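You operate a simulated robot arm through the tools that you are given. There is no shell and no other tool. Be economical: measure what you need, move in short steps, check, and stop when the job is done.

The job below is to be done with a simulated two-armed robot. You get a single attempt, and the scene is never put back.

TASK
Pick up the grey cup with one hand, pass it to the other hand and put it on the front of the grading bench. Set down upright: grey cup.

It is judged by the outcome, as a careful person would: the job done as asked, and still so three seconds after it is handed in. It fails if anything else is knocked over, pushed out of place, dropped, spilled or broken.

THE ROBOT
Two 7-joint arms with two-finger parallel grippers on one trunk, on a base that drives. Base frame: it is fixed to the floor where the robot stands at the start and does not move with it; the origin is under the middle of the robot, x ahead of it, y to its left, z up. Readings come in mm, degrees, newtons and seconds.
The left shoulder is at the start at [60, 143, 926], the right one opposite. With the tool pointing down near the work surface each hand reaches from about 320 to 740 mm from the robot's upright axis, wherever it stands, measured 20 degrees to its own side. Places, roughly: front of the grading bench (72x23 cm) [2460, 1220, 740]. Payload 1.57 kg a hand.
The tool frame of a hand sits at the grasp point between the pads (the TCP): z along the fingers, y along the line on which they close. The tips reach 30 mm beyond it. The gripper opens to 110 mm. The fingers are 24 mm wide and 12 mm thick; the gripper's body (48 by 112 mm) begins 78 mm behind the TCP.
Orientation is that of the tool frame in the base frame, as [roll, pitch, yaw] about the fixed x, y, z axes, in that order (R = Rz(yaw) Ry(pitch) Rx(roll)). With the fingers straight down and closing along the base's y, the tool's x points along the base's -x, its y along +y and its z along -z.

THE INTERFACE
- The arms move only by the tool servo_tool. It takes "left_increments", "right_increments" or both (then of equal length, played together; a hand with none holds still); each is a list of rows, each a list of 3 entries, a list of its own where there are three numbers: the shift along the tool's x, y, z in m, then the turn, a rotation vector about the tool's x, y, z in degrees, then the closure, from 0 (fully open) to 1 (shut). In form: [[[dx, dy, dz], [rx, ry, rz], hand], ...]. A call has 1 to 10 rows; each row shifts and turns the commanded pose from where the row before left it, along the tool's axes as they then stand. A row lasts 0.2 s, in which the tool goes at most 50 mm and 8.6 degrees; a call with a longer step from one row to the next is refused whole, and so is a gripper value outside its range. A pose out of reach is approached as far as the arm can. The call stops where the force on the tool passes 40 N (or 10 N more than at its start, if that is more) or the arm is blocked; 0.2 s more then pass. Each finger travels about 45 mm/s and halts on what it meets, pressing with about 41 N; the grip force reading is that of the motor and also rises with nothing between the fingers. The clock runs only during rows and for 0.2 s after the last one: add rows that do not move to give the fingers time. It gives the time, the measured TCP pose, the force on the tool (base axes), the opening and the grip force at its end, in the units of the frame above (readings bear some noise), with the torque about the TCP (base axes, N m) and any sound that the robot's microphone picked up.
- Cameras (640 x 400 px; columns grow to the right, rows downward): "scene" is now at [48.9, 15.6, 1537.4]; the picture's right is [0.17, -0.99, 0.00], its down [-0.72, -0.12, -0.68] and it looks along [0.67, 0.11, -0.73] (base axes); focal length 289 px, centre (320, 200). "left" rides on the left gripper at [70, -16, -141] in its tool frame; the picture's right is [0.23, 0.97, 0.00], its down [-0.86, 0.20, -0.48] and it looks along [-0.47, 0.11, 0.88] (tool axes); focal length 222 px, centre (320, 200). "right" rides on the right gripper at [70, 16, -141] in its tool frame; the picture's right is [-0.23, 0.97, 0.00], its down [-0.86, -0.20, -0.48] and it looks along [-0.47, -0.11, 0.88] (tool axes); focal length 222 px, centre (320, 200). There is no depth. A picture from a camera that has moved, and an enlarged one, comes with that camera's place and axes in the base frame and with its lens.
- snapshot(camera): a new picture of that camera. The clock stands still meanwhile.
- raise_lower(by): slides the trunk up (or, below 0, down) by that many mm; the arms and the scene camera ride with it, the base frame stays. It gives what a move gives, with no picture.
- base_move(legs): drives the robot by 1 to 6 legs, each [ahead, left, turn to the left] in mm, mm and degrees, along the robot's own axes; the way and the turn of a leg run together, so that a leg with both is an arc; at most 1500 mm and 180 degrees a leg. The arms and the cameras ride along, it lands a little off, and it stops where it bumps. It gives what a move gives.
- aim_head(pan, tilt): turns the head with the scene camera to pan (to the left, within 86 degrees either way) and tilt (down, from -29 to 69), counted from straight ahead of the robot. It gives what a move gives.
- close_up(camera, box): a new picture of the part [left, top, right, bottom] of that camera's present view, enlarged. The clock stands still meanwhile.
- finish_job(): hands the job in; it is judged then, once.

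Work in short steps. Places have to be worked out from the pictures, the camera data and where the tool is seen: move nearer, look again, correct. Check each grasp and each placing, and mend what went wrong. You have 120 turns and 100 pictures in all, those below and enlarged ones among them. Open the grippers and draw the arms clear of the work before you hand the job in, unless the task says otherwise; then end with one line.

The tools are called after ">>>" as a command line: name --argument value ..., lists and objects as JSON in quotes. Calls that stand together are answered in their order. servo_tool: Moves the arms, as the interface text tells. Its arguments: {"type":"object","properties":{"left_increments":{"type":"array"},"right_increments":{"type":"array"}},"required":[]} The other tools are called the same way: raise_lower (by) slides the trunk up or down; base_move (legs) drives the base; aim_head (pan, tilt) turns the head that bears the scene camera; snapshot (camera) takes a picture; close_up (camera, box) takes an enlarged picture of a part of a camera's view; finish_job () hands the job in.

At the start:

```text
clock: 0.0
left_ee_pos: [422.4, 257.4, 1000.4]
left_tcp_rot: [180.0, 0.0, -179.9]
left_force: [0.4, 0.4, 0.1]
left_ft_torque: [-0.02, -0.04, 0.0]
left_opening: 109.9
left_gripper_force: 0.0
right_ee_pos: [439.1, -143.8, 1040.7]
right_tcp_rot: [-179.9, 0.1, -179.9]
right_force: [-0.1, -0.8, 0.5]
right_ft_torque: [0.0, 0.01, -0.01]
right_opening: 109.7
right_gripper_force: 0.0
trunk travel left (down, up): [-525.0, 65.0]
robot x, y, heading: [-0.4, -2.5, 0.1]
head pan, tilt: [9.6, 46.9]
```

scene: 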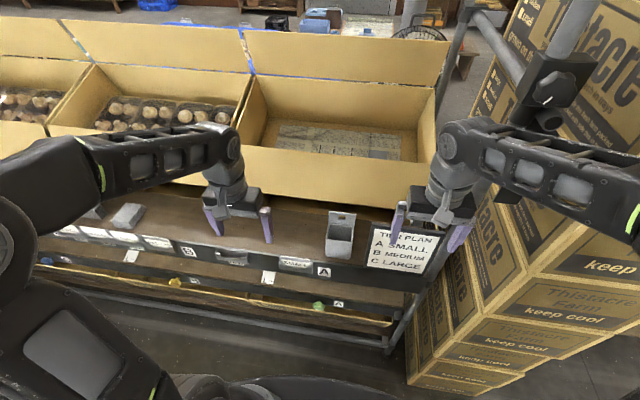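
right: 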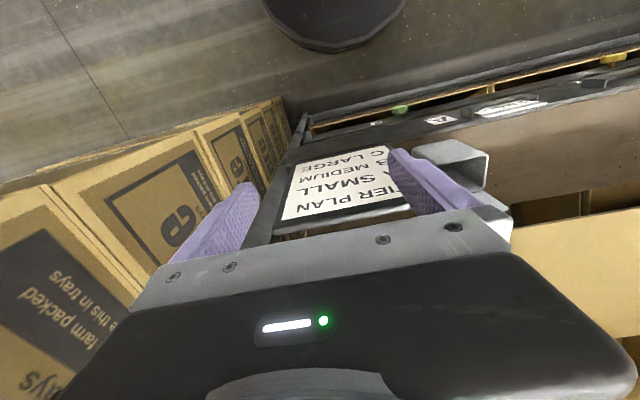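
left: 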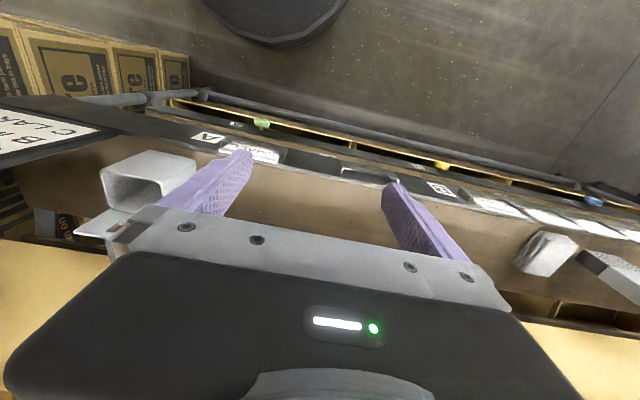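

The grey thing near the tier plan could be a cup or a label holder; there are more grey items to the left. I enlarge both parts.

>>> close_up --camera "scene" --box '[280, 180, 440, 290]'

>>> close_up --camera "scene" --box '[40, 180, 280, 300]'

```text
3.64 times, centred on (360, 235) of scene
camera zoom: at [48.9, 15.6, 1537.4], right [0.17, -0.99, 0.0], down [-0.72, -0.12, -0.68], along [0.67, 0.11, -0.73], focal length 1051 px, centre (174, 73)
```

zoom: 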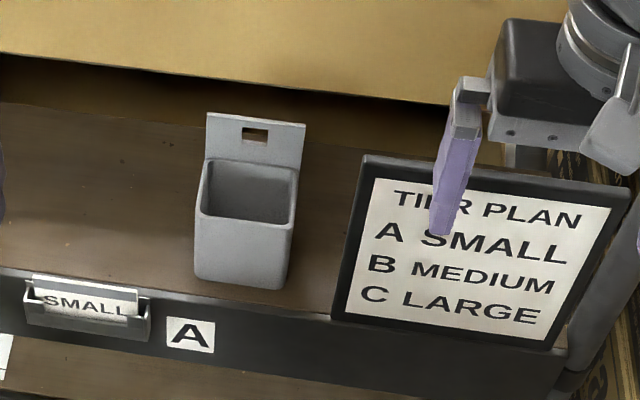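

```text
2.67 times, centred on (160, 240) of scene
camera zoom: at [48.9, 15.6, 1537.4], right [0.17, -0.99, 0.0], down [-0.72, -0.12, -0.68], along [0.67, 0.11, -0.73], focal length 771 px, centre (747, 93)
```

zoom: 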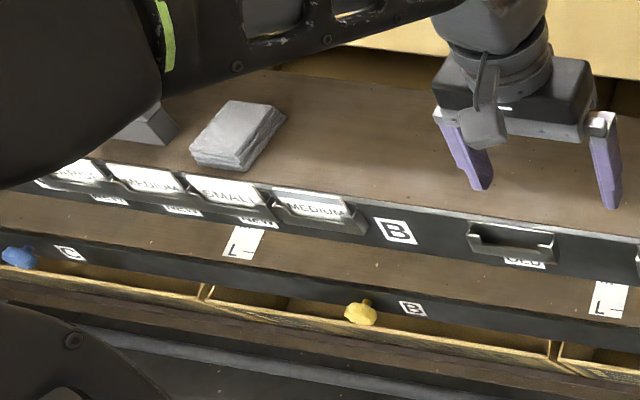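

The square bin with a hang tab may or may not be "the grey cup"; I look around before deciding, left and right.

>>> aim_head --pan 50 --tilt 30

>>> snapshot --camera "scene"

>>> aim_head --pan 20 --tilt 10

>>> snapshot --camera "scene"

>>> aim_head --pan -50 --tilt 30

>>> snapshot --camera "scene"

```text
clock: 1.1
left_ee_pos: [421.2, 256.9, 1001.0]
left_tcp_rot: [-180.0, 0.0, -179.9]
left_force: [-1.2, -0.3, 0.0]
left_ft_torque: [0.01, 0.01, 0.0]
left_opening: 110.1
left_gripper_force: 0.2
right_ee_pos: [438.4, -144.7, 1039.9]
right_tcp_rot: [180.0, 0.0, -180.0]
right_force: [-0.2, 0.3, -0.7]
right_ft_torque: [0.03, 0.02, -0.01]
right_opening: 110.1
right_gripper_force: 0.1
trunk travel left (down, up): [-525.0, 65.0]
robot x, y, heading: [3.1, -2.5, -0.2]
head pan, tilt: [50.0, 30.0]
```

```text
94 pictures are left
camera scene: at [28.4, 71.5, 1562.6], right [0.77, -0.64, 0.0], down [-0.32, -0.38, -0.87], along [0.56, 0.66, -0.5], focal length 289 px, centre (320, 200)
```

scene: 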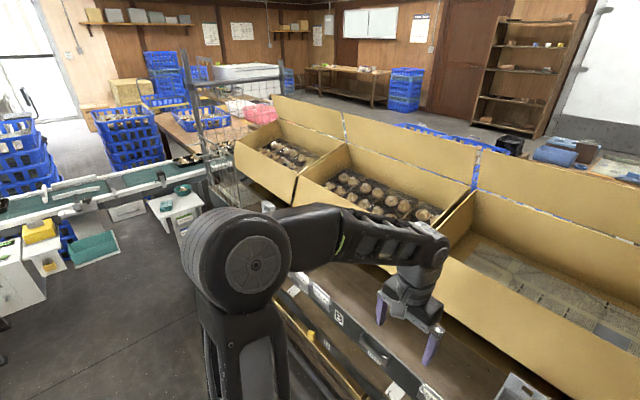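

```text
clock: 2.0
left_ee_pos: [423.2, 256.4, 999.8]
left_tcp_rot: [-180.0, 0.0, 180.0]
left_force: [0.5, -0.7, 0.2]
left_ft_torque: [0.01, 0.03, 0.01]
left_opening: 109.7
left_gripper_force: 0.0
right_ee_pos: [438.6, -144.3, 1039.2]
right_tcp_rot: [180.0, 0.0, 180.0]
right_force: [0.1, 0.4, 0.6]
right_ft_torque: [0.03, -0.04, -0.01]
right_opening: 110.0
right_gripper_force: 0.0
trunk travel left (down, up): [-525.0, 65.0]
robot x, y, heading: [0.8, 4.2, -0.2]
head pan, tilt: [20.0, 10.0]
```

```text
93 pictures are left
camera scene: at [57.6, 34.2, 1594.9], right [0.34, -0.94, 0.0], down [-0.16, -0.06, -0.98], along [0.93, 0.34, -0.17], focal length 289 px, centre (320, 200)
```

scene: 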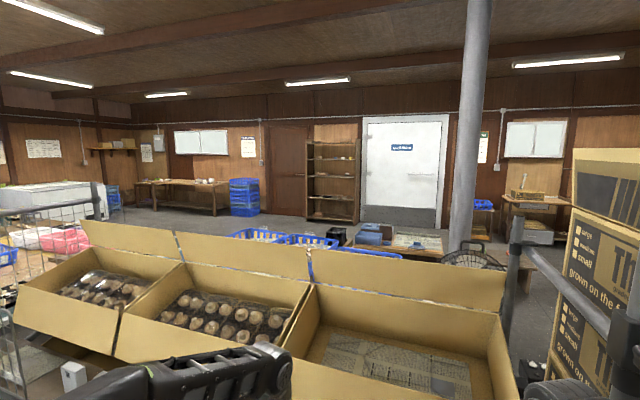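

```text
clock: 3.4
left_ee_pos: [421.8, 257.5, 1000.3]
left_tcp_rot: [-180.0, -0.1, 180.0]
left_force: [0.1, 0.0, 0.3]
left_ft_torque: [-0.01, 0.01, -0.03]
left_opening: 109.9
left_gripper_force: 0.1
right_ee_pos: [437.8, -143.6, 1039.6]
right_tcp_rot: [180.0, 0.0, 179.9]
right_force: [0.0, -0.8, -0.1]
right_ft_torque: [-0.01, 0.03, 0.01]
right_opening: 110.2
right_gripper_force: 0.0
trunk travel left (down, up): [-525.0, 65.0]
robot x, y, heading: [0.6, 1.6, 0.1]
head pan, tilt: [-50.0, 30.0]
```

```text
92 pictures are left
camera scene: at [28.4, -66.9, 1562.7], right [-0.77, -0.64, 0.0], down [-0.32, 0.38, -0.87], along [0.56, -0.66, -0.5], focal length 289 px, centre (320, 200)
```

scene: 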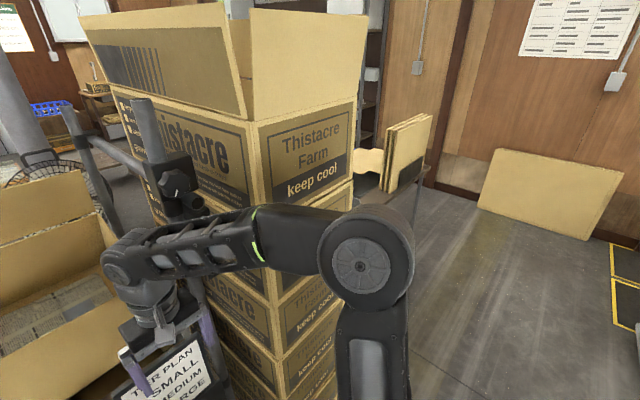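

The grading bench lies behind the mushroom rack, ahead-left. Next, I check the other grey items at the left with close-ups from the left hand camera.

>>> close_up --camera "left" --box '[480, 180, 640, 290]'

>>> close_up --camera "left" --box '[60, 120, 260, 250]'

>>> aim_head --pan 30 --tilt 20

>>> close_up --camera "scene" --box '[200, 60, 520, 260]'

```text
3.64 times, centred on (560, 235) of left
camera zoom: at [352.4, 240.1, 1141.8], right [-0.23, 0.97, 0.0], down [0.86, 0.2, 0.48], along [0.47, 0.11, -0.88], focal length 808 px, centre (-553, 73)
```

zoom: 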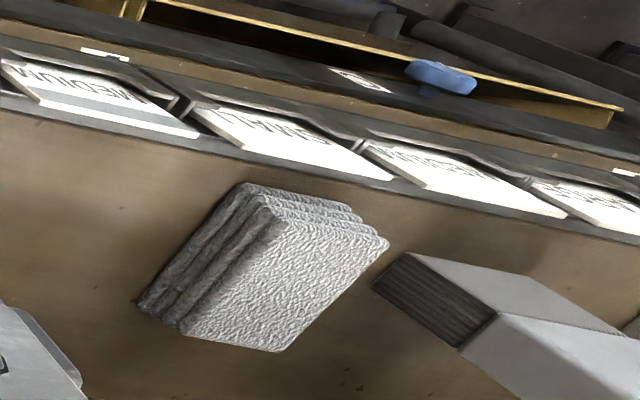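

```text
3.08 times, centred on (160, 185) of left
camera zoom: at [352.4, 240.1, 1141.8], right [-0.23, 0.97, 0.0], down [0.86, 0.2, 0.48], along [0.47, 0.11, -0.88], focal length 684 px, centre (812, 246)
```

zoom: 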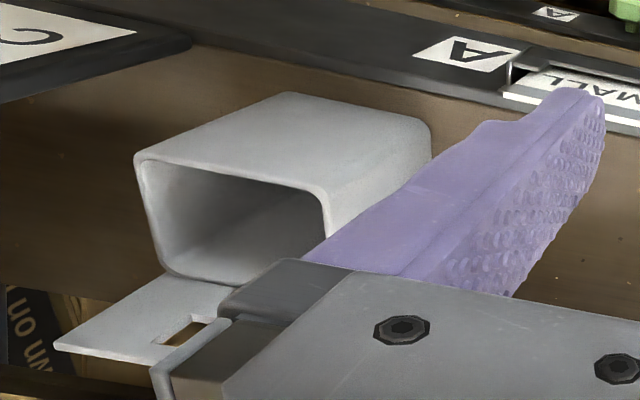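

```text
clock: 5.0
left_ee_pos: [422.1, 256.0, 999.9]
left_tcp_rot: [180.0, 0.1, 180.0]
left_force: [0.6, -0.1, -0.5]
left_ft_torque: [-0.02, 0.01, 0.01]
left_opening: 110.0
left_gripper_force: 0.0
right_ee_pos: [439.0, -143.6, 1040.1]
right_tcp_rot: [180.0, 0.1, -179.9]
right_force: [0.1, 0.6, -0.4]
right_ft_torque: [-0.01, 0.01, 0.0]
right_opening: 109.7
right_gripper_force: 0.1
trunk travel left (down, up): [-525.0, 65.0]
robot x, y, heading: [0.2, -3.6, 0.3]
head pan, tilt: [30.0, 20.0]
```

```text
2.00 times, centred on (360, 160) of scene
camera zoom: at [50.9, 48.8, 1578.7], right [0.5, -0.87, 0.0], down [-0.3, -0.17, -0.94], along [0.81, 0.47, -0.34], focal length 578 px, centre (240, 280)
```

zoom: 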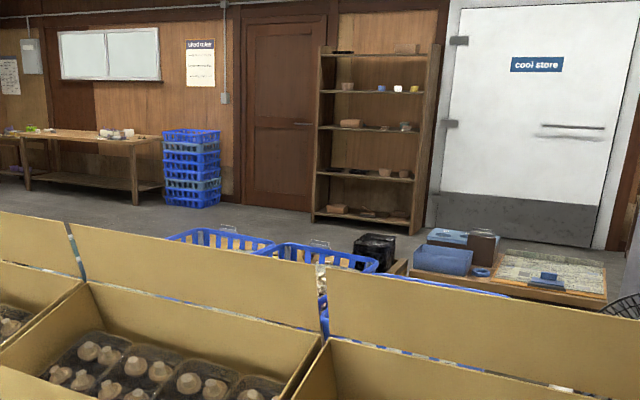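

The square grey container with a tab is the only cup here. From two views it spans about x 510–561, y 1–71, rim z 884, tab top about 940, and its shelf is at about 790. My plan: the left hand takes the body from the front at a 45° tilt, and the right hand later takes the tab from above. First I tilt the left hand and move it over to y≈36.

>>> servo_tool --left_increments '[[[0, 0, 0], [0, -7.5, 0], 0], [[0, 0, 0], [0, -7.5, 0], 0], [[0, 0, 0], [0, -7.5, 0], 0.1], [[0, 0, 0], [0, -7.5, 0], 0.15], [[0, 0, 0], [0, -7.5, 0], 0.15], [[0, 0, 0], [0, -7.5, 0], 0.15]]'

>>> aim_head --pan 5 --tilt 50

>>> servo_tool --left_increments '[[[0, -0.037, 0], [0, 0, 0], 0.15], [[0, -0.037, 0], [0, 0, 0], 0.15], [[0, -0.037, 0], [0, 0, 0], 0.15], [[0, -0.037, 0], [0, 0, 0], 0.15], [[0, -0.037, 0], [0, 0, 0], 0.15], [[0, -0.036, 0], [0, 0, 0], 0.15]]'

>>> snapshot --camera "scene"

>>> snapshot --camera "left"

```text
clock: 6.4
left_ee_pos: [451.9, 263.3, 1014.8]
left_tcp_rot: [-179.9, 44.9, 180.0]
left_force: [-0.6, 0.0, 0.1]
left_ft_torque: [-0.04, 0.03, -0.03]
left_opening: 93.5
left_gripper_force: 0.0
left hand out of reach, approached as far as the arm can: row 5, 6
right_ee_pos: [439.1, -142.5, 1039.3]
right_tcp_rot: [180.0, -0.1, -180.0]
right_force: [0.3, 0.6, 0.4]
right_ft_torque: [-0.02, 0.01, 0.01]
right_opening: 110.0
right_gripper_force: 0.1
trunk travel left (down, up): [-525.0, 65.0]
robot x, y, heading: [2.0, 0.4, 0.2]
head pan, tilt: [30.0, 20.0]
```

```text
clock: 7.3
left_ee_pos: [451.2, 262.8, 1014.5]
left_tcp_rot: [-180.0, 44.8, -180.0]
left_force: [-0.1, 1.0, -0.2]
left_ft_torque: [0.01, 0.0, -0.03]
left_opening: 93.2
left_gripper_force: 0.1
right_ee_pos: [437.7, -144.9, 1040.0]
right_tcp_rot: [179.9, 0.0, 179.9]
right_force: [0.6, -0.3, 0.7]
right_ft_torque: [0.0, 0.02, -0.03]
right_opening: 110.2
right_gripper_force: 0.1
trunk travel left (down, up): [-525.0, 65.0]
robot x, y, heading: [-2.0, -0.4, -0.2]
head pan, tilt: [5.0, 50.0]
```

```text
clock: 8.7
left_ee_pos: [457.0, 44.6, 1017.8]
left_tcp_rot: [179.9, 45.1, 180.0]
left_force: [-0.4, 1.0, 0.9]
left_ft_torque: [0.01, 0.0, 0.03]
left_opening: 93.6
left_gripper_force: 0.0
left hand out of reach, approached as far as the arm can: row 1
right_ee_pos: [437.9, -146.0, 1041.0]
right_tcp_rot: [-180.0, 0.0, -180.0]
right_force: [1.1, 0.5, 0.1]
right_ft_torque: [-0.02, 0.01, 0.01]
right_opening: 109.9
right_gripper_force: 0.1
trunk travel left (down, up): [-525.0, 65.0]
robot x, y, heading: [-1.6, 3.3, -0.2]
head pan, tilt: [5.0, 50.0]
```

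```text
88 pictures are left
camera scene: at [46.9, 8.1, 1533.1], right [0.09, -1.0, 0.0], down [-0.76, -0.07, -0.64], along [0.64, 0.06, -0.77], focal length 289 px, centre (320, 200)
```

scene: 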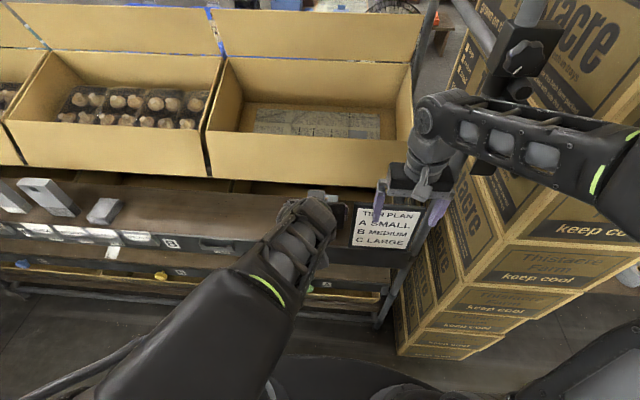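

```text
87 pictures are left
camera left: at [306.7, 27.8, 1068.0], right [-0.16, 0.97, -0.16], down [0.27, 0.2, 0.94], along [0.95, 0.11, -0.29], focal length 222 px, centre (320, 200)
```

left: 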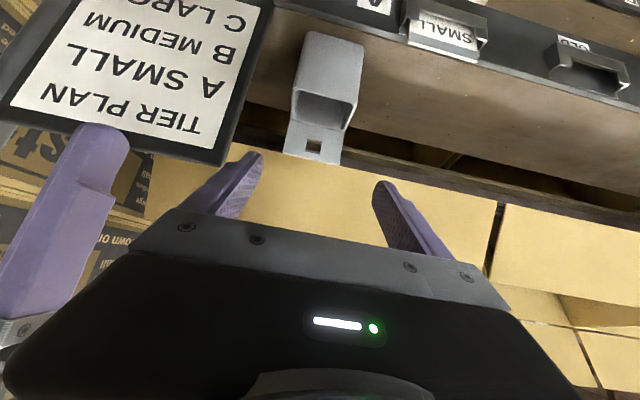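

The cup shows up where I estimated. I lower the left hand to a pre-grasp pose in front of and above it.

>>> servo_tool --left_increments '[[[0.025, -0.003, 0.028], [0, 0, 0], 0.15], [[0.025, -0.003, 0.028], [0, 0, 0], 0.15], [[0.024, -0.003, 0.028], [0, 0, 0], 0.15]]'

>>> snapshot --camera "left"

```text
clock: 9.5
left_ee_pos: [463.5, 35.4, 903.3]
left_tcp_rot: [179.9, 44.9, -180.0]
left_force: [-0.8, -0.6, 0.0]
left_ft_torque: [0.01, 0.0, 0.04]
left_opening: 93.5
left_gripper_force: 0.0
right_ee_pos: [438.4, -144.3, 1039.8]
right_tcp_rot: [180.0, 0.1, -180.0]
right_force: [0.1, 0.2, 0.2]
right_ft_torque: [-0.01, 0.05, -0.02]
right_opening: 109.8
right_gripper_force: 0.1
trunk travel left (down, up): [-525.0, 65.0]
robot x, y, heading: [-1.8, -2.3, 0.1]
head pan, tilt: [5.0, 50.0]
```

```text
86 pictures are left
camera left: at [313.6, 18.8, 954.7], right [-0.16, 0.97, -0.16], down [0.27, 0.2, 0.94], along [0.95, 0.11, -0.29], focal length 222 px, centre (320, 200)
```

left: 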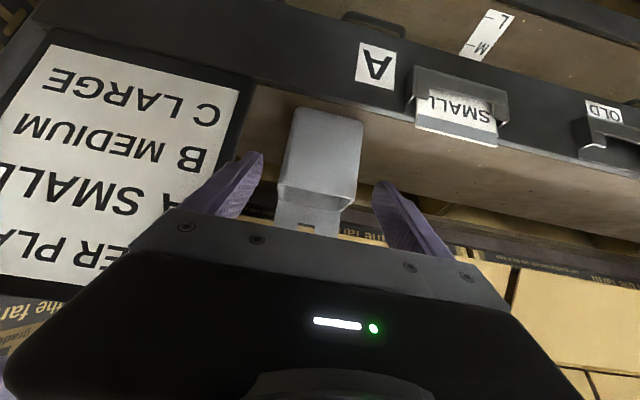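

The cup is centred between the fingers. I advance 95 mm along the tool and close.

>>> servo_tool --left_increments '[[[-0.001, 0, 0.019], [0, 0, 0], 0.15], [[-0.001, 0, 0.019], [0, 0, 0], 0.15], [[-0.001, 0, 0.019], [0, 0, 0], 0.15], [[-0.001, 0, 0.019], [0, 0, 0], 0.15], [[-0.001, 0, 0.019], [0, 0, 0], 0.15]]'

>>> snapshot --camera "left"

```text
clock: 10.7
left_ee_pos: [533.4, 37.1, 841.4]
left_tcp_rot: [180.0, 44.9, -179.9]
left_force: [-0.5, -0.7, -0.3]
left_ft_torque: [0.01, 0.0, 0.02]
left_opening: 93.5
left_gripper_force: 0.2
right_ee_pos: [438.3, -144.6, 1040.5]
right_tcp_rot: [180.0, 0.0, 180.0]
right_force: [0.3, 0.1, 1.1]
right_ft_torque: [0.0, 0.01, -0.04]
right_opening: 109.8
right_gripper_force: 0.0
trunk travel left (down, up): [-525.0, 65.0]
robot x, y, heading: [0.2, 1.0, 0.0]
head pan, tilt: [5.0, 50.0]
```

```text
85 pictures are left
camera left: at [384.7, 19.8, 893.1], right [-0.16, 0.97, -0.16], down [0.27, 0.2, 0.94], along [0.95, 0.11, -0.29], focal length 222 px, centre (320, 200)
```

left: 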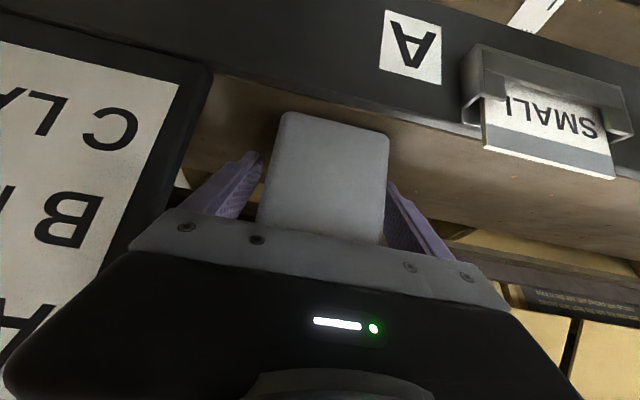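

The cup sits between the fingers without contact, so I close.

>>> servo_tool --left_increments '[[[0, 0, 0], [0, 0, 0], 0.3], [[0, 0, 0], [0, 0, 0], 0.5], [[0, 0, 0], [0, 0, 0], 1], [[0, 0, 0], [0, 0, 0], 1], [[0, 0, 0], [0, 0, 0], 1]]'

>>> snapshot --camera "left"

```text
clock: 11.9
left_ee_pos: [532.8, 35.3, 841.8]
left_tcp_rot: [179.9, 44.9, 180.0]
left_force: [0.6, 1.2, 0.4]
left_ft_torque: [0.01, 0.01, -0.02]
left_opening: 74.6
left_gripper_force: 41.2
right_ee_pos: [439.4, -143.5, 1040.9]
right_tcp_rot: [-179.9, 0.0, -180.0]
right_force: [0.6, 0.2, 0.4]
right_ft_torque: [0.02, -0.02, 0.02]
right_opening: 110.3
right_gripper_force: 0.2
trunk travel left (down, up): [-525.0, 65.0]
robot x, y, heading: [0.3, 2.5, 0.1]
head pan, tilt: [5.0, 50.0]
```

```text
84 pictures are left
camera left: at [384.1, 19.7, 893.4], right [-0.16, 0.97, -0.16], down [0.27, 0.2, 0.94], along [0.95, 0.11, -0.29], focal length 222 px, centre (320, 200)
```

left: 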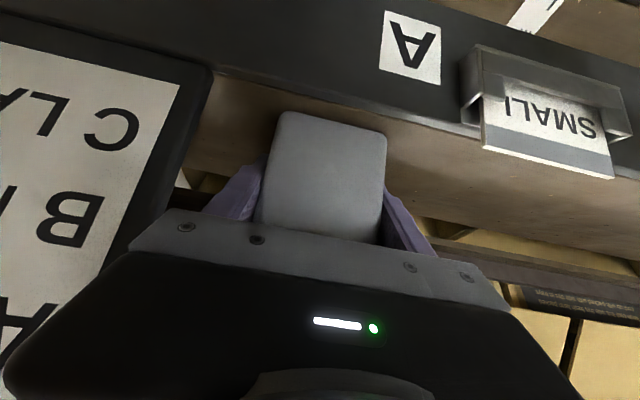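

Held at 74.6 mm. I lift 25 mm, then back straight off 120 mm to keep the tab clear of the cartons.

>>> servo_tool --left_increments '[[[-0.009, 0, -0.009], [0, 0, 0], 1], [[-0.009, 0, -0.009], [0, 0, 0], 1], [[0.017, 0, -0.017], [0, 0, 0], 1], [[0.0175, 0, -0.0175], [0, 0, 0], 1], [[0.017, 0, -0.017], [0, 0, 0], 1], [[0.017, 0, -0.017], [0, 0, 0], 1], [[0.017, 0, -0.017], [0, 0, 0], 1]]'

>>> snapshot --camera "scene"

>>> snapshot --camera "right"

```text
clock: 13.5
left_ee_pos: [422.0, 35.8, 865.4]
left_tcp_rot: [-179.6, 44.5, -178.0]
left_force: [-0.4, -0.2, -0.4]
left_ft_torque: [0.02, -0.01, 0.04]
left_opening: 74.8
left_gripper_force: 41.1
left hand out of reach, approached as far as the arm can: row 7
right_ee_pos: [437.5, -144.7, 1039.4]
right_tcp_rot: [-179.9, 0.0, 180.0]
right_force: [0.4, -0.2, 0.0]
right_ft_torque: [-0.03, 0.0, 0.01]
right_opening: 110.0
right_gripper_force: 0.0
trunk travel left (down, up): [-525.0, 65.0]
robot x, y, heading: [0.9, -0.3, 0.4]
head pan, tilt: [5.0, 50.0]
```

```text
83 pictures are left
camera scene: at [47.5, 9.0, 1533.1], right [0.09, -1.0, 0.0], down [-0.76, -0.07, -0.64], along [0.64, 0.06, -0.77], focal length 289 px, centre (320, 200)
```

scene: 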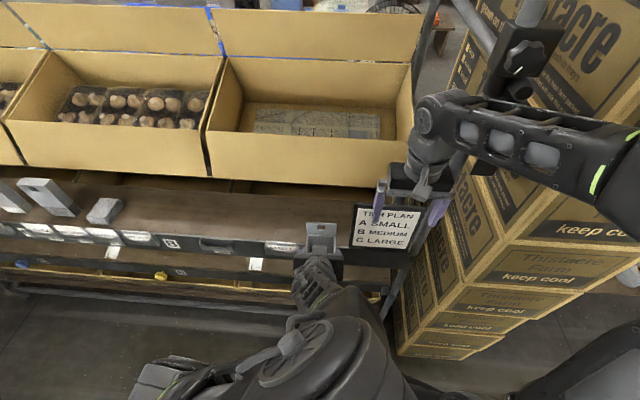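

```text
82 pictures are left
camera right: at [368.7, -127.5, 1181.2], right [0.23, 0.97, 0.0], down [0.86, -0.2, 0.48], along [0.47, -0.11, -0.88], focal length 222 px, centre (320, 200)
```

right: 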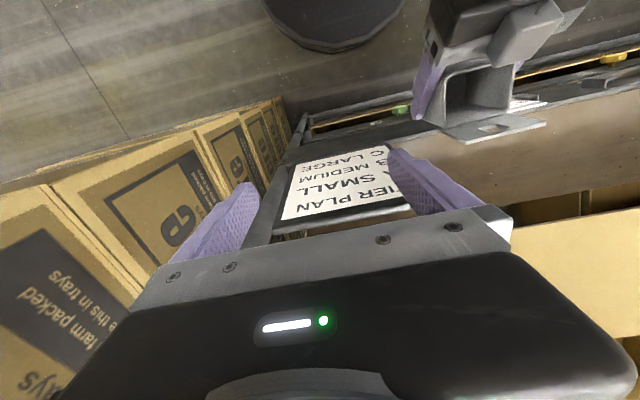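

The cup is in the left hand, clear of the shelf. I back the robot 350 mm to make room for the handover.

>>> base_move --legs '[[-350, 0, 0]]'

>>> aim_head --pan 0 --tilt 45

>>> snapshot --camera "scene"

```text
clock: 15.8
left_ee_pos: [76.8, 39.8, 863.6]
left_tcp_rot: [-179.8, 44.5, -178.2]
left_force: [-0.2, 0.7, -0.9]
left_ft_torque: [0.01, 0.0, 0.05]
left_opening: 74.7
left_gripper_force: 41.5
right_ee_pos: [94.8, -141.3, 1039.9]
right_tcp_rot: [179.9, 0.0, -179.7]
right_force: [-0.1, -0.3, 0.3]
right_ft_torque: [-0.02, 0.0, -0.03]
right_opening: 110.0
right_gripper_force: 0.0
trunk travel left (down, up): [-525.0, 65.0]
robot x, y, heading: [-342.4, 0.1, 0.3]
head pan, tilt: [5.0, 50.0]
```

```text
clock: 16.4
left_ee_pos: [77.9, 40.4, 863.0]
left_tcp_rot: [-180.0, 44.5, -178.1]
left_force: [0.0, 0.2, -0.8]
left_ft_torque: [-0.02, -0.05, 0.01]
left_opening: 74.9
left_gripper_force: 41.2
right_ee_pos: [95.7, -143.1, 1040.5]
right_tcp_rot: [-179.9, 0.0, -179.7]
right_force: [-0.2, -0.6, 1.1]
right_ft_torque: [-0.01, -0.01, 0.02]
right_opening: 110.0
right_gripper_force: 0.1
trunk travel left (down, up): [-525.0, 65.0]
robot x, y, heading: [-346.1, -1.3, 0.5]
head pan, tilt: [0.0, 45.0]
```

```text
81 pictures are left
camera scene: at [-291.8, 1.5, 1540.0], right [0.01, -1.0, 0.0], down [-0.71, 0.0, -0.71], along [0.71, 0.0, -0.71], focal length 289 px, centre (320, 200)
```

scene: 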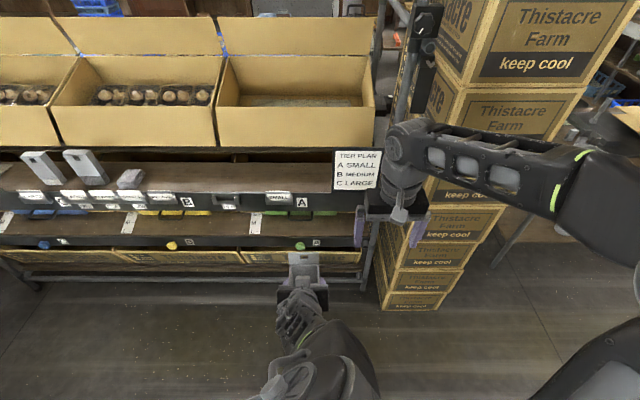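

Clear space. I narrow the right hand to about 40 mm, turn it 90° so it closes fore-aft, and bring it above the tab (estimated at x≈108, y≈43, top z≈961).

>>> servo_tool --right_increments '[[[0, 0, 0], [0, 0, -8.2], 0.3], [[0, 0, 0], [0, 0, -8.2], 0.5], [[0, 0, 0], [0, 0, -8.2], 0.6], [[0, 0, 0], [0, 0, -8.2], 0.6], [[0, 0, 0], [0, 0, -8.2], 0.6], [[0, 0, 0], [0, 0, -8.2], 0.6], [[0, 0, 0], [0, 0, -8.2], 0.6], [[0, 0, 0], [0, 0, -8.2], 0.6], [[0, 0, 0], [0, 0, -8.2], 0.6], [[0, 0, 0], [0, 0, -8.2], 0.6]]'

>>> servo_tool --right_increments '[[[0, 0, 0], [0, 0, -6], 0.6]]'

>>> snapshot --camera "scene"

>>> snapshot --camera "right"

```text
clock: 18.6
left_ee_pos: [77.8, 40.4, 863.6]
left_tcp_rot: [-179.9, 44.5, -178.2]
left_force: [-0.5, 0.7, -0.8]
left_ft_torque: [0.0, 0.0, -0.03]
left_opening: 74.7
left_gripper_force: 41.2
right_ee_pos: [95.7, -143.0, 1038.5]
right_tcp_rot: [180.0, 0.0, -97.5]
right_force: [0.6, 0.3, -0.7]
right_ft_torque: [-0.02, 0.0, -0.02]
right_opening: 44.0
right_gripper_force: 0.1
trunk travel left (down, up): [-525.0, 65.0]
robot x, y, heading: [-343.6, 1.7, 0.3]
head pan, tilt: [0.0, 45.0]
```

```text
clock: 19.0
left_ee_pos: [77.6, 40.6, 862.5]
left_tcp_rot: [-179.9, 44.6, -178.1]
left_force: [-0.5, -0.3, -0.6]
left_ft_torque: [0.0, 0.0, 0.02]
left_opening: 74.9
left_gripper_force: 41.0
right_ee_pos: [95.8, -142.2, 1039.8]
right_tcp_rot: [180.0, 0.0, -91.5]
right_force: [0.9, 0.7, 0.5]
right_ft_torque: [-0.04, 0.01, 0.02]
right_opening: 44.1
right_gripper_force: 0.0
trunk travel left (down, up): [-525.0, 65.0]
robot x, y, heading: [-341.4, -3.8, 0.3]
head pan, tilt: [0.0, 45.0]
```

```text
80 pictures are left
camera scene: at [-291.9, 1.5, 1540.0], right [0.01, -1.0, 0.0], down [-0.71, 0.0, -0.71], along [0.71, 0.0, -0.71], focal length 289 px, centre (320, 200)
```

scene: 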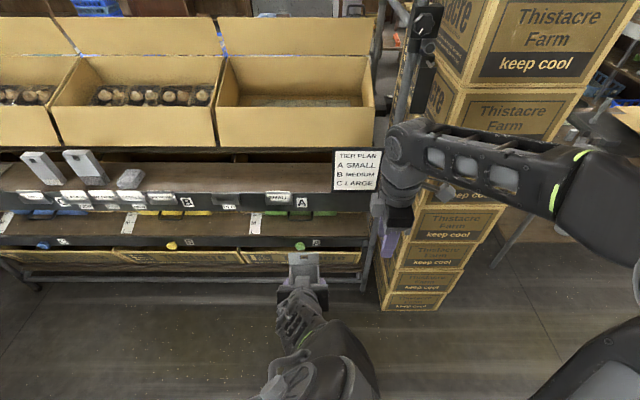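

```text
79 pictures are left
camera right: at [77.4, -211.3, 1180.8], right [-0.97, 0.25, 0.0], down [0.22, 0.85, 0.48], along [0.12, 0.46, -0.88], focal length 222 px, centre (320, 200)
```

right: 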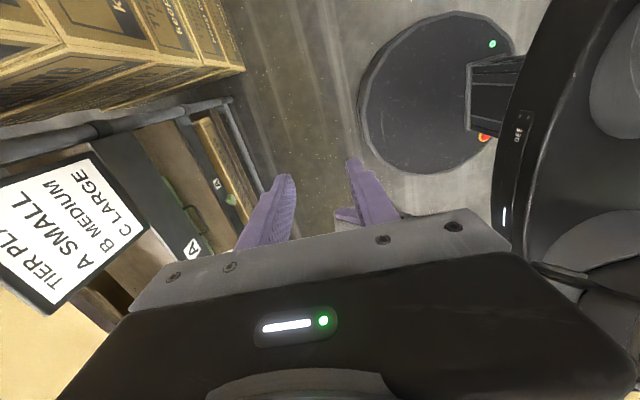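

The turn succeeded. I move the right hand most of the way over and look from both cameras.

>>> servo_tool --right_increments '[[[-0.03, -0.003, 0], [0, 0, 0], 0.6], [[-0.03, -0.003, 0], [0, 0, 0], 0.6], [[-0.03, -0.003, 0], [0, 0, 0], 0.6], [[-0.03, -0.003, 0], [0, 0, 0], 0.6]]'

>>> snapshot --camera "right"

>>> close_up --camera "scene" --box '[240, 180, 400, 300]'

```text
clock: 20.0
left_ee_pos: [77.9, 40.5, 862.6]
left_tcp_rot: [-179.9, 44.4, -178.2]
left_force: [0.1, 0.0, -0.4]
left_ft_torque: [0.01, 0.01, 0.01]
left_opening: 74.8
left_gripper_force: 41.1
right_ee_pos: [109.9, -23.6, 1041.2]
right_tcp_rot: [180.0, 0.0, -91.7]
right_force: [0.7, -0.1, 0.8]
right_ft_torque: [-0.02, 0.01, -0.02]
right_opening: 44.0
right_gripper_force: 0.0
trunk travel left (down, up): [-525.0, 65.0]
robot x, y, heading: [-343.4, 0.7, 0.3]
head pan, tilt: [0.0, 45.0]
```

```text
78 pictures are left
camera right: at [91.5, -92.2, 1181.9], right [-0.97, 0.26, 0.0], down [0.22, 0.85, 0.48], along [0.12, 0.46, -0.88], focal length 222 px, centre (320, 200)
```

right: 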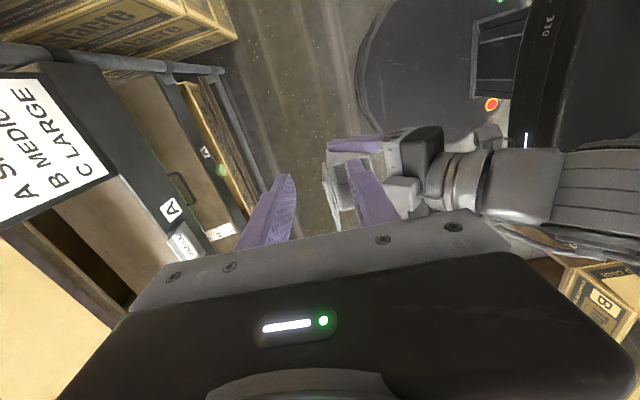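

```text
3.33 times, centred on (320, 240) of scene
camera zoom: at [-291.6, 2.1, 1540.0], right [0.01, -1.0, 0.0], down [-0.71, 0.0, -0.71], along [0.71, 0.0, -0.71], focal length 964 px, centre (320, 67)
```

zoom: 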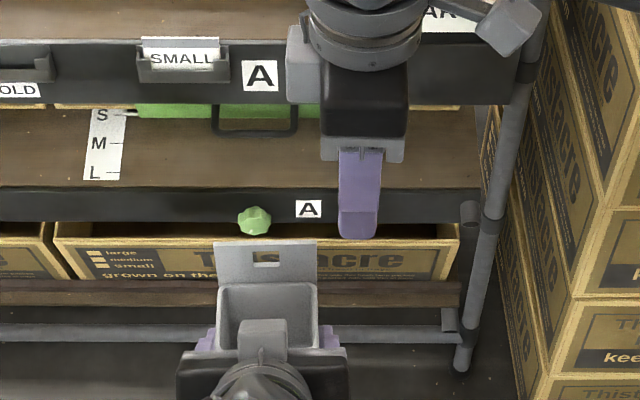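

I zoom in on the right hand's view to find the tab relative to the fingers.

>>> close_up --camera "right" --box '[220, 120, 440, 260]'

```text
2.86 times, centred on (330, 190) of right
camera zoom: at [91.5, -92.2, 1181.9], right [-0.97, 0.26, 0.0], down [0.22, 0.85, 0.48], along [0.12, 0.46, -0.88], focal length 635 px, centre (291, 229)
```

zoom: 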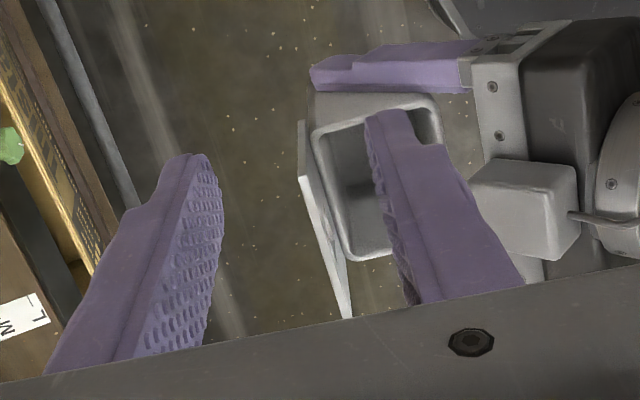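

The tab's top edge runs from about (113, 4) to (108.6, 71) at z≈960, turned about 4°. I move over its centre and align the yaw.

>>> servo_tool --right_increments '[[[-0.032, 0.001, 0], [0, 0, -2.7], 0.6], [[-0.032, 0.001, 0], [0, 0, -2.7], 0.6], [[0, 0, 0.03], [0, 0, 0], 0.6]]'

>>> close_up --camera "right" --box '[220, 120, 440, 260]'

>>> close_up --camera "scene" --box '[240, 180, 400, 300]'

```text
clock: 20.8
left_ee_pos: [77.7, 40.1, 863.6]
left_tcp_rot: [-179.9, 44.4, -178.3]
left_force: [-0.5, 0.2, 0.1]
left_ft_torque: [-0.03, 0.0, -0.02]
left_opening: 74.5
left_gripper_force: 40.8
right_ee_pos: [110.7, 38.3, 1009.3]
right_tcp_rot: [-180.0, 0.0, -86.3]
right_force: [0.9, 0.6, 0.5]
right_ft_torque: [0.0, 0.02, -0.03]
right_opening: 44.1
right_gripper_force: 0.0
trunk travel left (down, up): [-525.0, 65.0]
robot x, y, heading: [-342.2, -3.2, 0.2]
head pan, tilt: [0.0, 45.0]
```

```text
2.86 times, centred on (330, 190) of right
camera zoom: at [98.4, -31.1, 1150.6], right [-0.99, 0.16, 0.0], down [0.14, 0.87, 0.48], along [0.08, 0.47, -0.88], focal length 635 px, centre (291, 229)
```

zoom: 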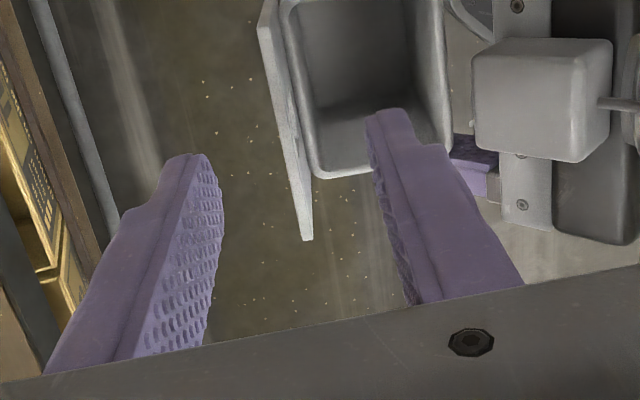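

```text
3.33 times, centred on (320, 240) of scene
camera zoom: at [-291.5, 1.3, 1540.0], right [0.01, -1.0, 0.0], down [-0.71, 0.0, -0.71], along [0.71, 0.0, -0.71], focal length 964 px, centre (320, 67)
```

zoom: 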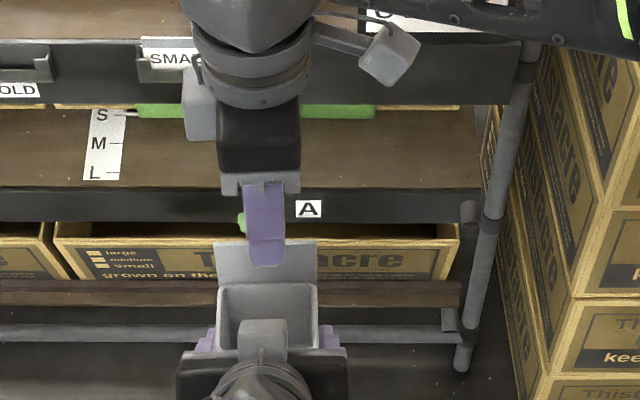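

The tab is centred within the fingers. I descend 62 mm and close on it, watching forces.

>>> servo_tool --right_increments '[[[0, -0.0015, 0.016], [0, 0, 0], 0.6], [[-0.002, 0, 0.016], [0, 0, 0], 0.6], [[0, 0, 0.016], [0, 0, 0], 0.6], [[0, 0, 0.014], [0, 0, 0], 0.6]]'

>>> close_up --camera "right" --box '[220, 120, 440, 260]'

>>> close_up --camera "scene" --box '[240, 180, 400, 300]'

```text
clock: 21.8
left_ee_pos: [78.6, 40.4, 863.3]
left_tcp_rot: [-179.9, 44.3, -178.1]
left_force: [0.2, -0.3, -0.3]
left_ft_torque: [-0.01, 0.02, -0.01]
left_opening: 74.7
left_gripper_force: 41.5
right_ee_pos: [112.7, 42.4, 947.4]
right_tcp_rot: [-180.0, 0.0, -86.3]
right_force: [0.1, -0.4, 0.6]
right_ft_torque: [0.0, -0.02, 0.0]
right_opening: 43.9
right_gripper_force: 0.2
trunk travel left (down, up): [-525.0, 65.0]
robot x, y, heading: [-341.6, -1.5, 0.2]
head pan, tilt: [0.0, 45.0]
```

```text
2.86 times, centred on (330, 190) of right
camera zoom: at [100.0, -26.9, 1088.6], right [-0.99, 0.16, 0.0], down [0.14, 0.87, 0.48], along [0.08, 0.47, -0.88], focal length 635 px, centre (291, 229)
```

zoom: 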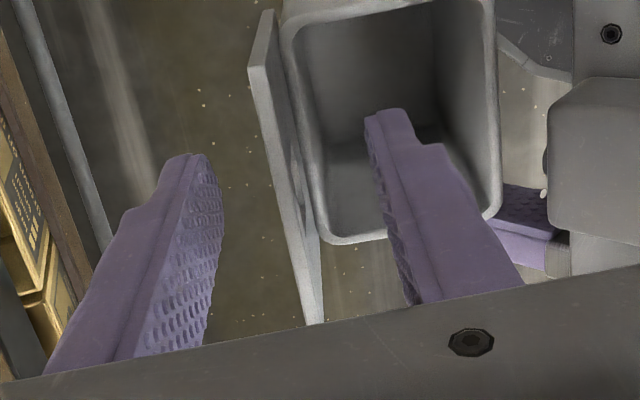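

```text
3.33 times, centred on (320, 240) of scene
camera zoom: at [-291.7, 1.6, 1540.1], right [0.01, -1.0, 0.0], down [-0.71, 0.0, -0.71], along [0.71, 0.0, -0.71], focal length 964 px, centre (320, 67)
```

zoom: 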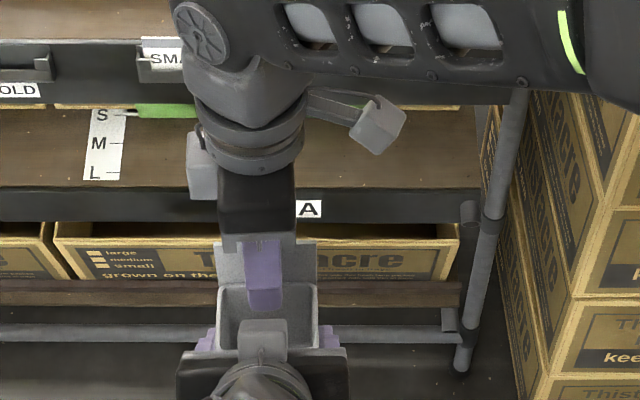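

The tab lies between the fingers, with the tips above the rim. I close the right hand.

>>> servo_tool --right_increments '[[[0, 0, 0], [0, 0, 0], 0.75], [[0, 0, 0], [0, 0, 0], 0.9], [[0, 0, 0], [0, 0, 0], 1], [[0, 0, 0], [0, 0, 0], 1], [[0, 0, 0], [0, 0, 0], 1]]'

>>> close_up --camera "right" --box '[220, 120, 440, 260]'

```text
clock: 23.0
left_ee_pos: [78.1, 41.3, 863.5]
left_tcp_rot: [-179.9, 44.6, -178.1]
left_force: [0.3, -1.0, -1.1]
left_ft_torque: [0.31, -0.23, 0.61]
left_opening: 75.0
left_gripper_force: 41.2
right_ee_pos: [111.6, 42.8, 948.9]
right_tcp_rot: [179.9, -0.1, -86.3]
right_force: [-0.4, 0.7, 0.1]
right_ft_torque: [-0.26, 0.34, -0.62]
right_opening: 4.4
right_gripper_force: 24.9
trunk travel left (down, up): [-525.0, 65.0]
robot x, y, heading: [-342.0, -0.2, 0.5]
head pan, tilt: [0.0, 45.0]
```

```text
2.86 times, centred on (330, 190) of right
camera zoom: at [99.8, -26.8, 1088.8], right [-0.99, 0.16, 0.0], down [0.14, 0.87, 0.48], along [0.08, 0.47, -0.88], focal length 635 px, centre (291, 229)
```

zoom: 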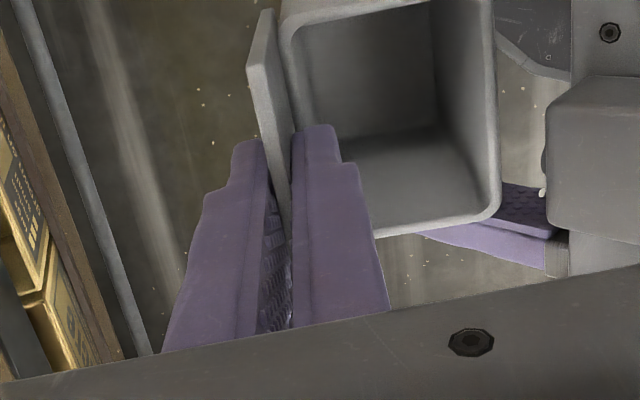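

The right hand is gripping the tab (4.4 mm). I let the grip build up, then open the left hand.

>>> servo_tool --right_increments '[[[0, 0, 0], [0, 0, 0], 1], [[0, 0, 0], [0, 0, 0], 1]]'

>>> servo_tool --left_increments '[[[0, 0, 0], [0, 0, 0], 0.25], [[0, 0, 0], [0, 0, 0], 0.15], [[0, 0, 0], [0, 0, 0], 0.1]]' --right_increments '[[[0, 0, 0], [0, 0, 0], 1], [[0, 0, 0], [0, 0, 0], 1], [[0, 0, 0], [0, 0, 0], 1]]'

>>> snapshot --camera "left"

```text
clock: 23.6
left_ee_pos: [77.4, 39.5, 863.6]
left_tcp_rot: [-179.9, 44.5, -178.1]
left_force: [1.5, -0.9, -1.8]
left_ft_torque: [-0.04, -0.22, 0.6]
left_opening: 74.3
left_gripper_force: 40.6
right_ee_pos: [111.5, 43.6, 948.1]
right_tcp_rot: [-179.9, 0.0, -86.3]
right_force: [-2.1, -0.1, 0.2]
right_ft_torque: [0.11, 0.35, -0.59]
right_opening: 4.1
right_gripper_force: 24.7
trunk travel left (down, up): [-525.0, 65.0]
robot x, y, heading: [-342.4, -0.2, 0.3]
head pan, tilt: [0.0, 45.0]
```

```text
clock: 24.4
left_ee_pos: [76.9, 40.0, 863.6]
left_tcp_rot: [-180.0, 44.5, -178.3]
left_force: [0.4, -0.8, -0.1]
left_ft_torque: [0.01, -0.02, 0.01]
left_opening: 99.0
left_gripper_force: 0.0
right_ee_pos: [111.9, 43.4, 947.1]
right_tcp_rot: [-180.0, 0.0, -86.2]
right_force: [-0.3, 0.3, -0.1]
right_ft_torque: [-0.01, -0.03, -0.03]
right_opening: 3.7
right_gripper_force: 24.7
trunk travel left (down, up): [-525.0, 65.0]
robot x, y, heading: [-346.4, 1.2, 0.2]
head pan, tilt: [0.0, 45.0]
```

```text
70 pictures are left
camera left: at [-70.9, 19.0, 915.9], right [-0.19, 0.97, -0.16], down [0.27, 0.21, 0.94], along [0.94, 0.14, -0.3], focal length 222 px, centre (320, 200)
```

left: 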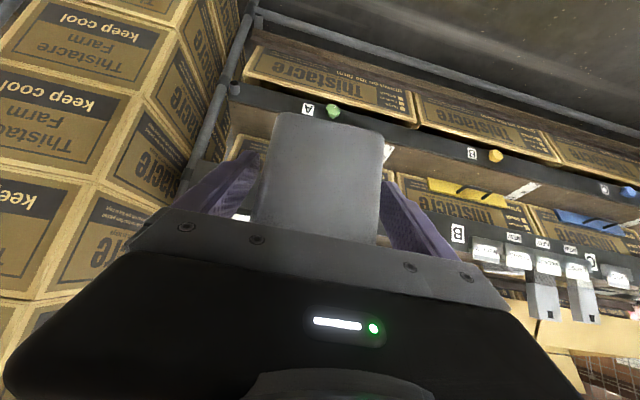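

The right hand alone holds the cup and the left fingers are free. I carry the cup forward and up, out of the left fingers.

>>> servo_tool --right_increments '[[[0, -0.02, -0.015], [0, 0, 0], 1], [[0, -0.02, -0.02], [0, 0, 0], 1], [[0, -0.02, -0.02], [0, 0, 0], 1], [[0, -0.02, -0.025], [0, 0, 0], 1], [[0, -0.02, -0.03], [0, 0, 0], 1]]'

>>> snapshot --camera "scene"

```text
clock: 25.6
left_ee_pos: [78.2, 39.2, 863.8]
left_tcp_rot: [180.0, 44.5, -178.3]
left_force: [0.2, 0.2, -0.7]
left_ft_torque: [-0.04, 0.0, 0.03]
left_opening: 98.8
left_gripper_force: 0.1
right_ee_pos: [198.1, 46.7, 1039.7]
right_tcp_rot: [179.9, 0.0, -86.3]
right_force: [0.0, -1.0, -1.8]
right_ft_torque: [0.02, -0.02, 0.02]
right_opening: 3.6
right_gripper_force: 24.4
right hand out of reach, approached as far as the arm can: row 5
trunk travel left (down, up): [-525.0, 65.0]
robot x, y, heading: [-341.7, 0.3, -0.1]
head pan, tilt: [0.0, 45.0]
```

```text
69 pictures are left
camera scene: at [-291.8, 1.1, 1540.0], right [0.01, -1.0, 0.0], down [-0.71, 0.0, -0.71], along [0.71, 0.0, -0.71], focal length 289 px, centre (320, 200)
```

scene: 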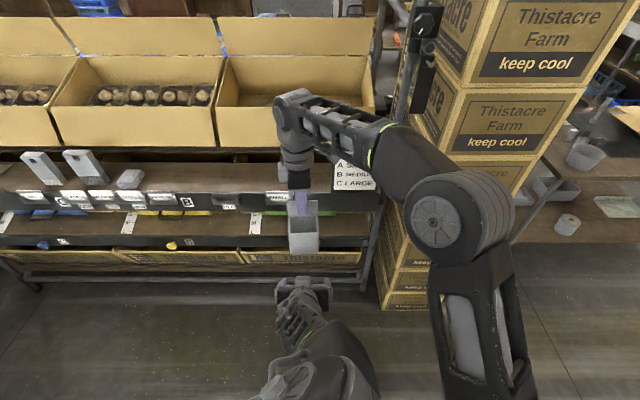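

The handover worked. But a bench at the right, behind the boxes, holds other containers, so I enlarge that to make sure which is the grey cup.

>>> close_up --camera "scene" --box '[500, 90, 640, 250]'

>>> aim_head --pan -45 --tilt 35

>>> snapshot --camera "scene"

```text
2.50 times, centred on (570, 170) of scene
camera zoom: at [-291.8, 1.1, 1540.0], right [0.01, -1.0, 0.0], down [-0.71, 0.0, -0.71], along [0.71, 0.0, -0.71], focal length 723 px, centre (-305, 275)
```

zoom: 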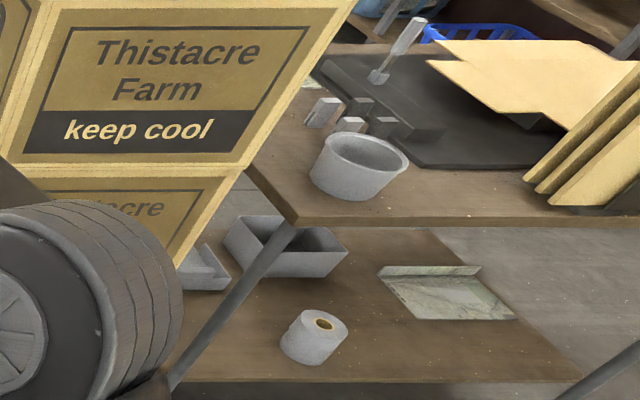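

```text
clock: 26.7
left_ee_pos: [77.5, 39.9, 863.5]
left_tcp_rot: [-179.9, 44.5, -178.2]
left_force: [-0.2, -0.3, 0.0]
left_ft_torque: [0.03, 0.0, 0.03]
left_opening: 99.1
left_gripper_force: 0.1
right_ee_pos: [197.4, 48.0, 1039.6]
right_tcp_rot: [180.0, 0.0, -86.2]
right_force: [-0.7, 0.6, -0.6]
right_ft_torque: [-0.04, 0.01, 0.04]
right_opening: 3.4
right_gripper_force: 24.5
trunk travel left (down, up): [-525.0, 65.0]
robot x, y, heading: [-343.7, -0.8, 0.3]
head pan, tilt: [-45.0, 35.0]
```

```text
67 pictures are left
camera scene: at [-310.4, -60.8, 1554.8], right [-0.7, -0.71, 0.0], down [-0.41, 0.4, -0.82], along [0.58, -0.58, -0.57], focal length 289 px, centre (320, 200)
```

scene: 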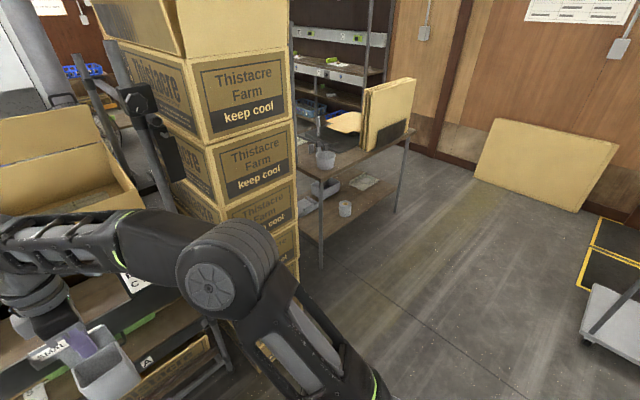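

The round pot there is over 110 mm wide, so it is ungraspable and out of the work area. Two grey slotted things on the left of the shelf also need a look.

>>> aim_head --pan 25 --tilt 40

>>> snapshot --camera "scene"

>>> close_up --camera "scene" --box '[120, 130, 320, 255]'

```text
clock: 28.1
left_ee_pos: [79.1, 40.5, 862.5]
left_tcp_rot: [-179.9, 44.6, -178.1]
left_force: [-0.3, 0.2, -0.3]
left_ft_torque: [0.0, -0.02, 0.02]
left_opening: 99.1
left_gripper_force: 0.0
right_ee_pos: [197.1, 46.4, 1038.8]
right_tcp_rot: [-180.0, 0.0, -86.2]
right_force: [0.5, 0.0, -0.5]
right_ft_torque: [-0.03, -0.03, -0.03]
right_opening: 3.9
right_gripper_force: 24.5
trunk travel left (down, up): [-525.0, 65.0]
robot x, y, heading: [-344.0, 0.3, 0.3]
head pan, tilt: [25.0, 40.0]
```

```text
66 pictures are left
camera scene: at [-296.3, 37.4, 1547.3], right [0.43, -0.9, 0.0], down [-0.58, -0.27, -0.77], along [0.69, 0.33, -0.64], focal length 289 px, centre (320, 200)
```

scene: 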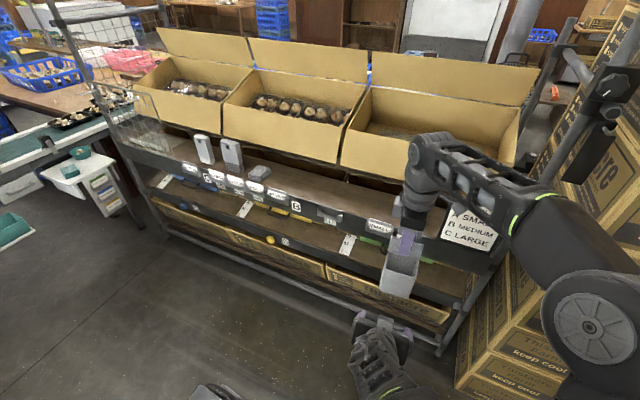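

```text
3.20 times, centred on (220, 192) of scene
camera zoom: at [-296.3, 37.4, 1547.3], right [0.43, -0.9, 0.0], down [-0.58, -0.27, -0.77], along [0.69, 0.33, -0.64], focal length 925 px, centre (640, 224)
```

zoom: 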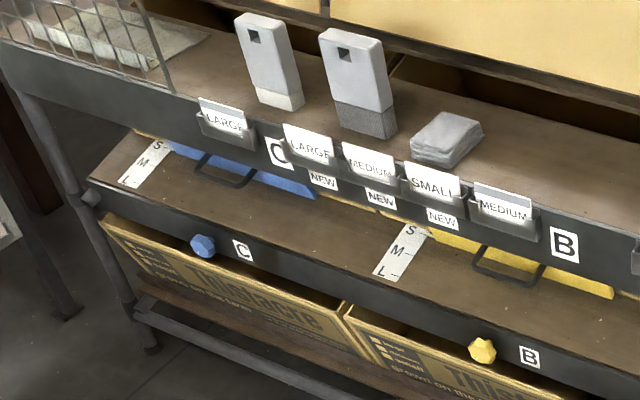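

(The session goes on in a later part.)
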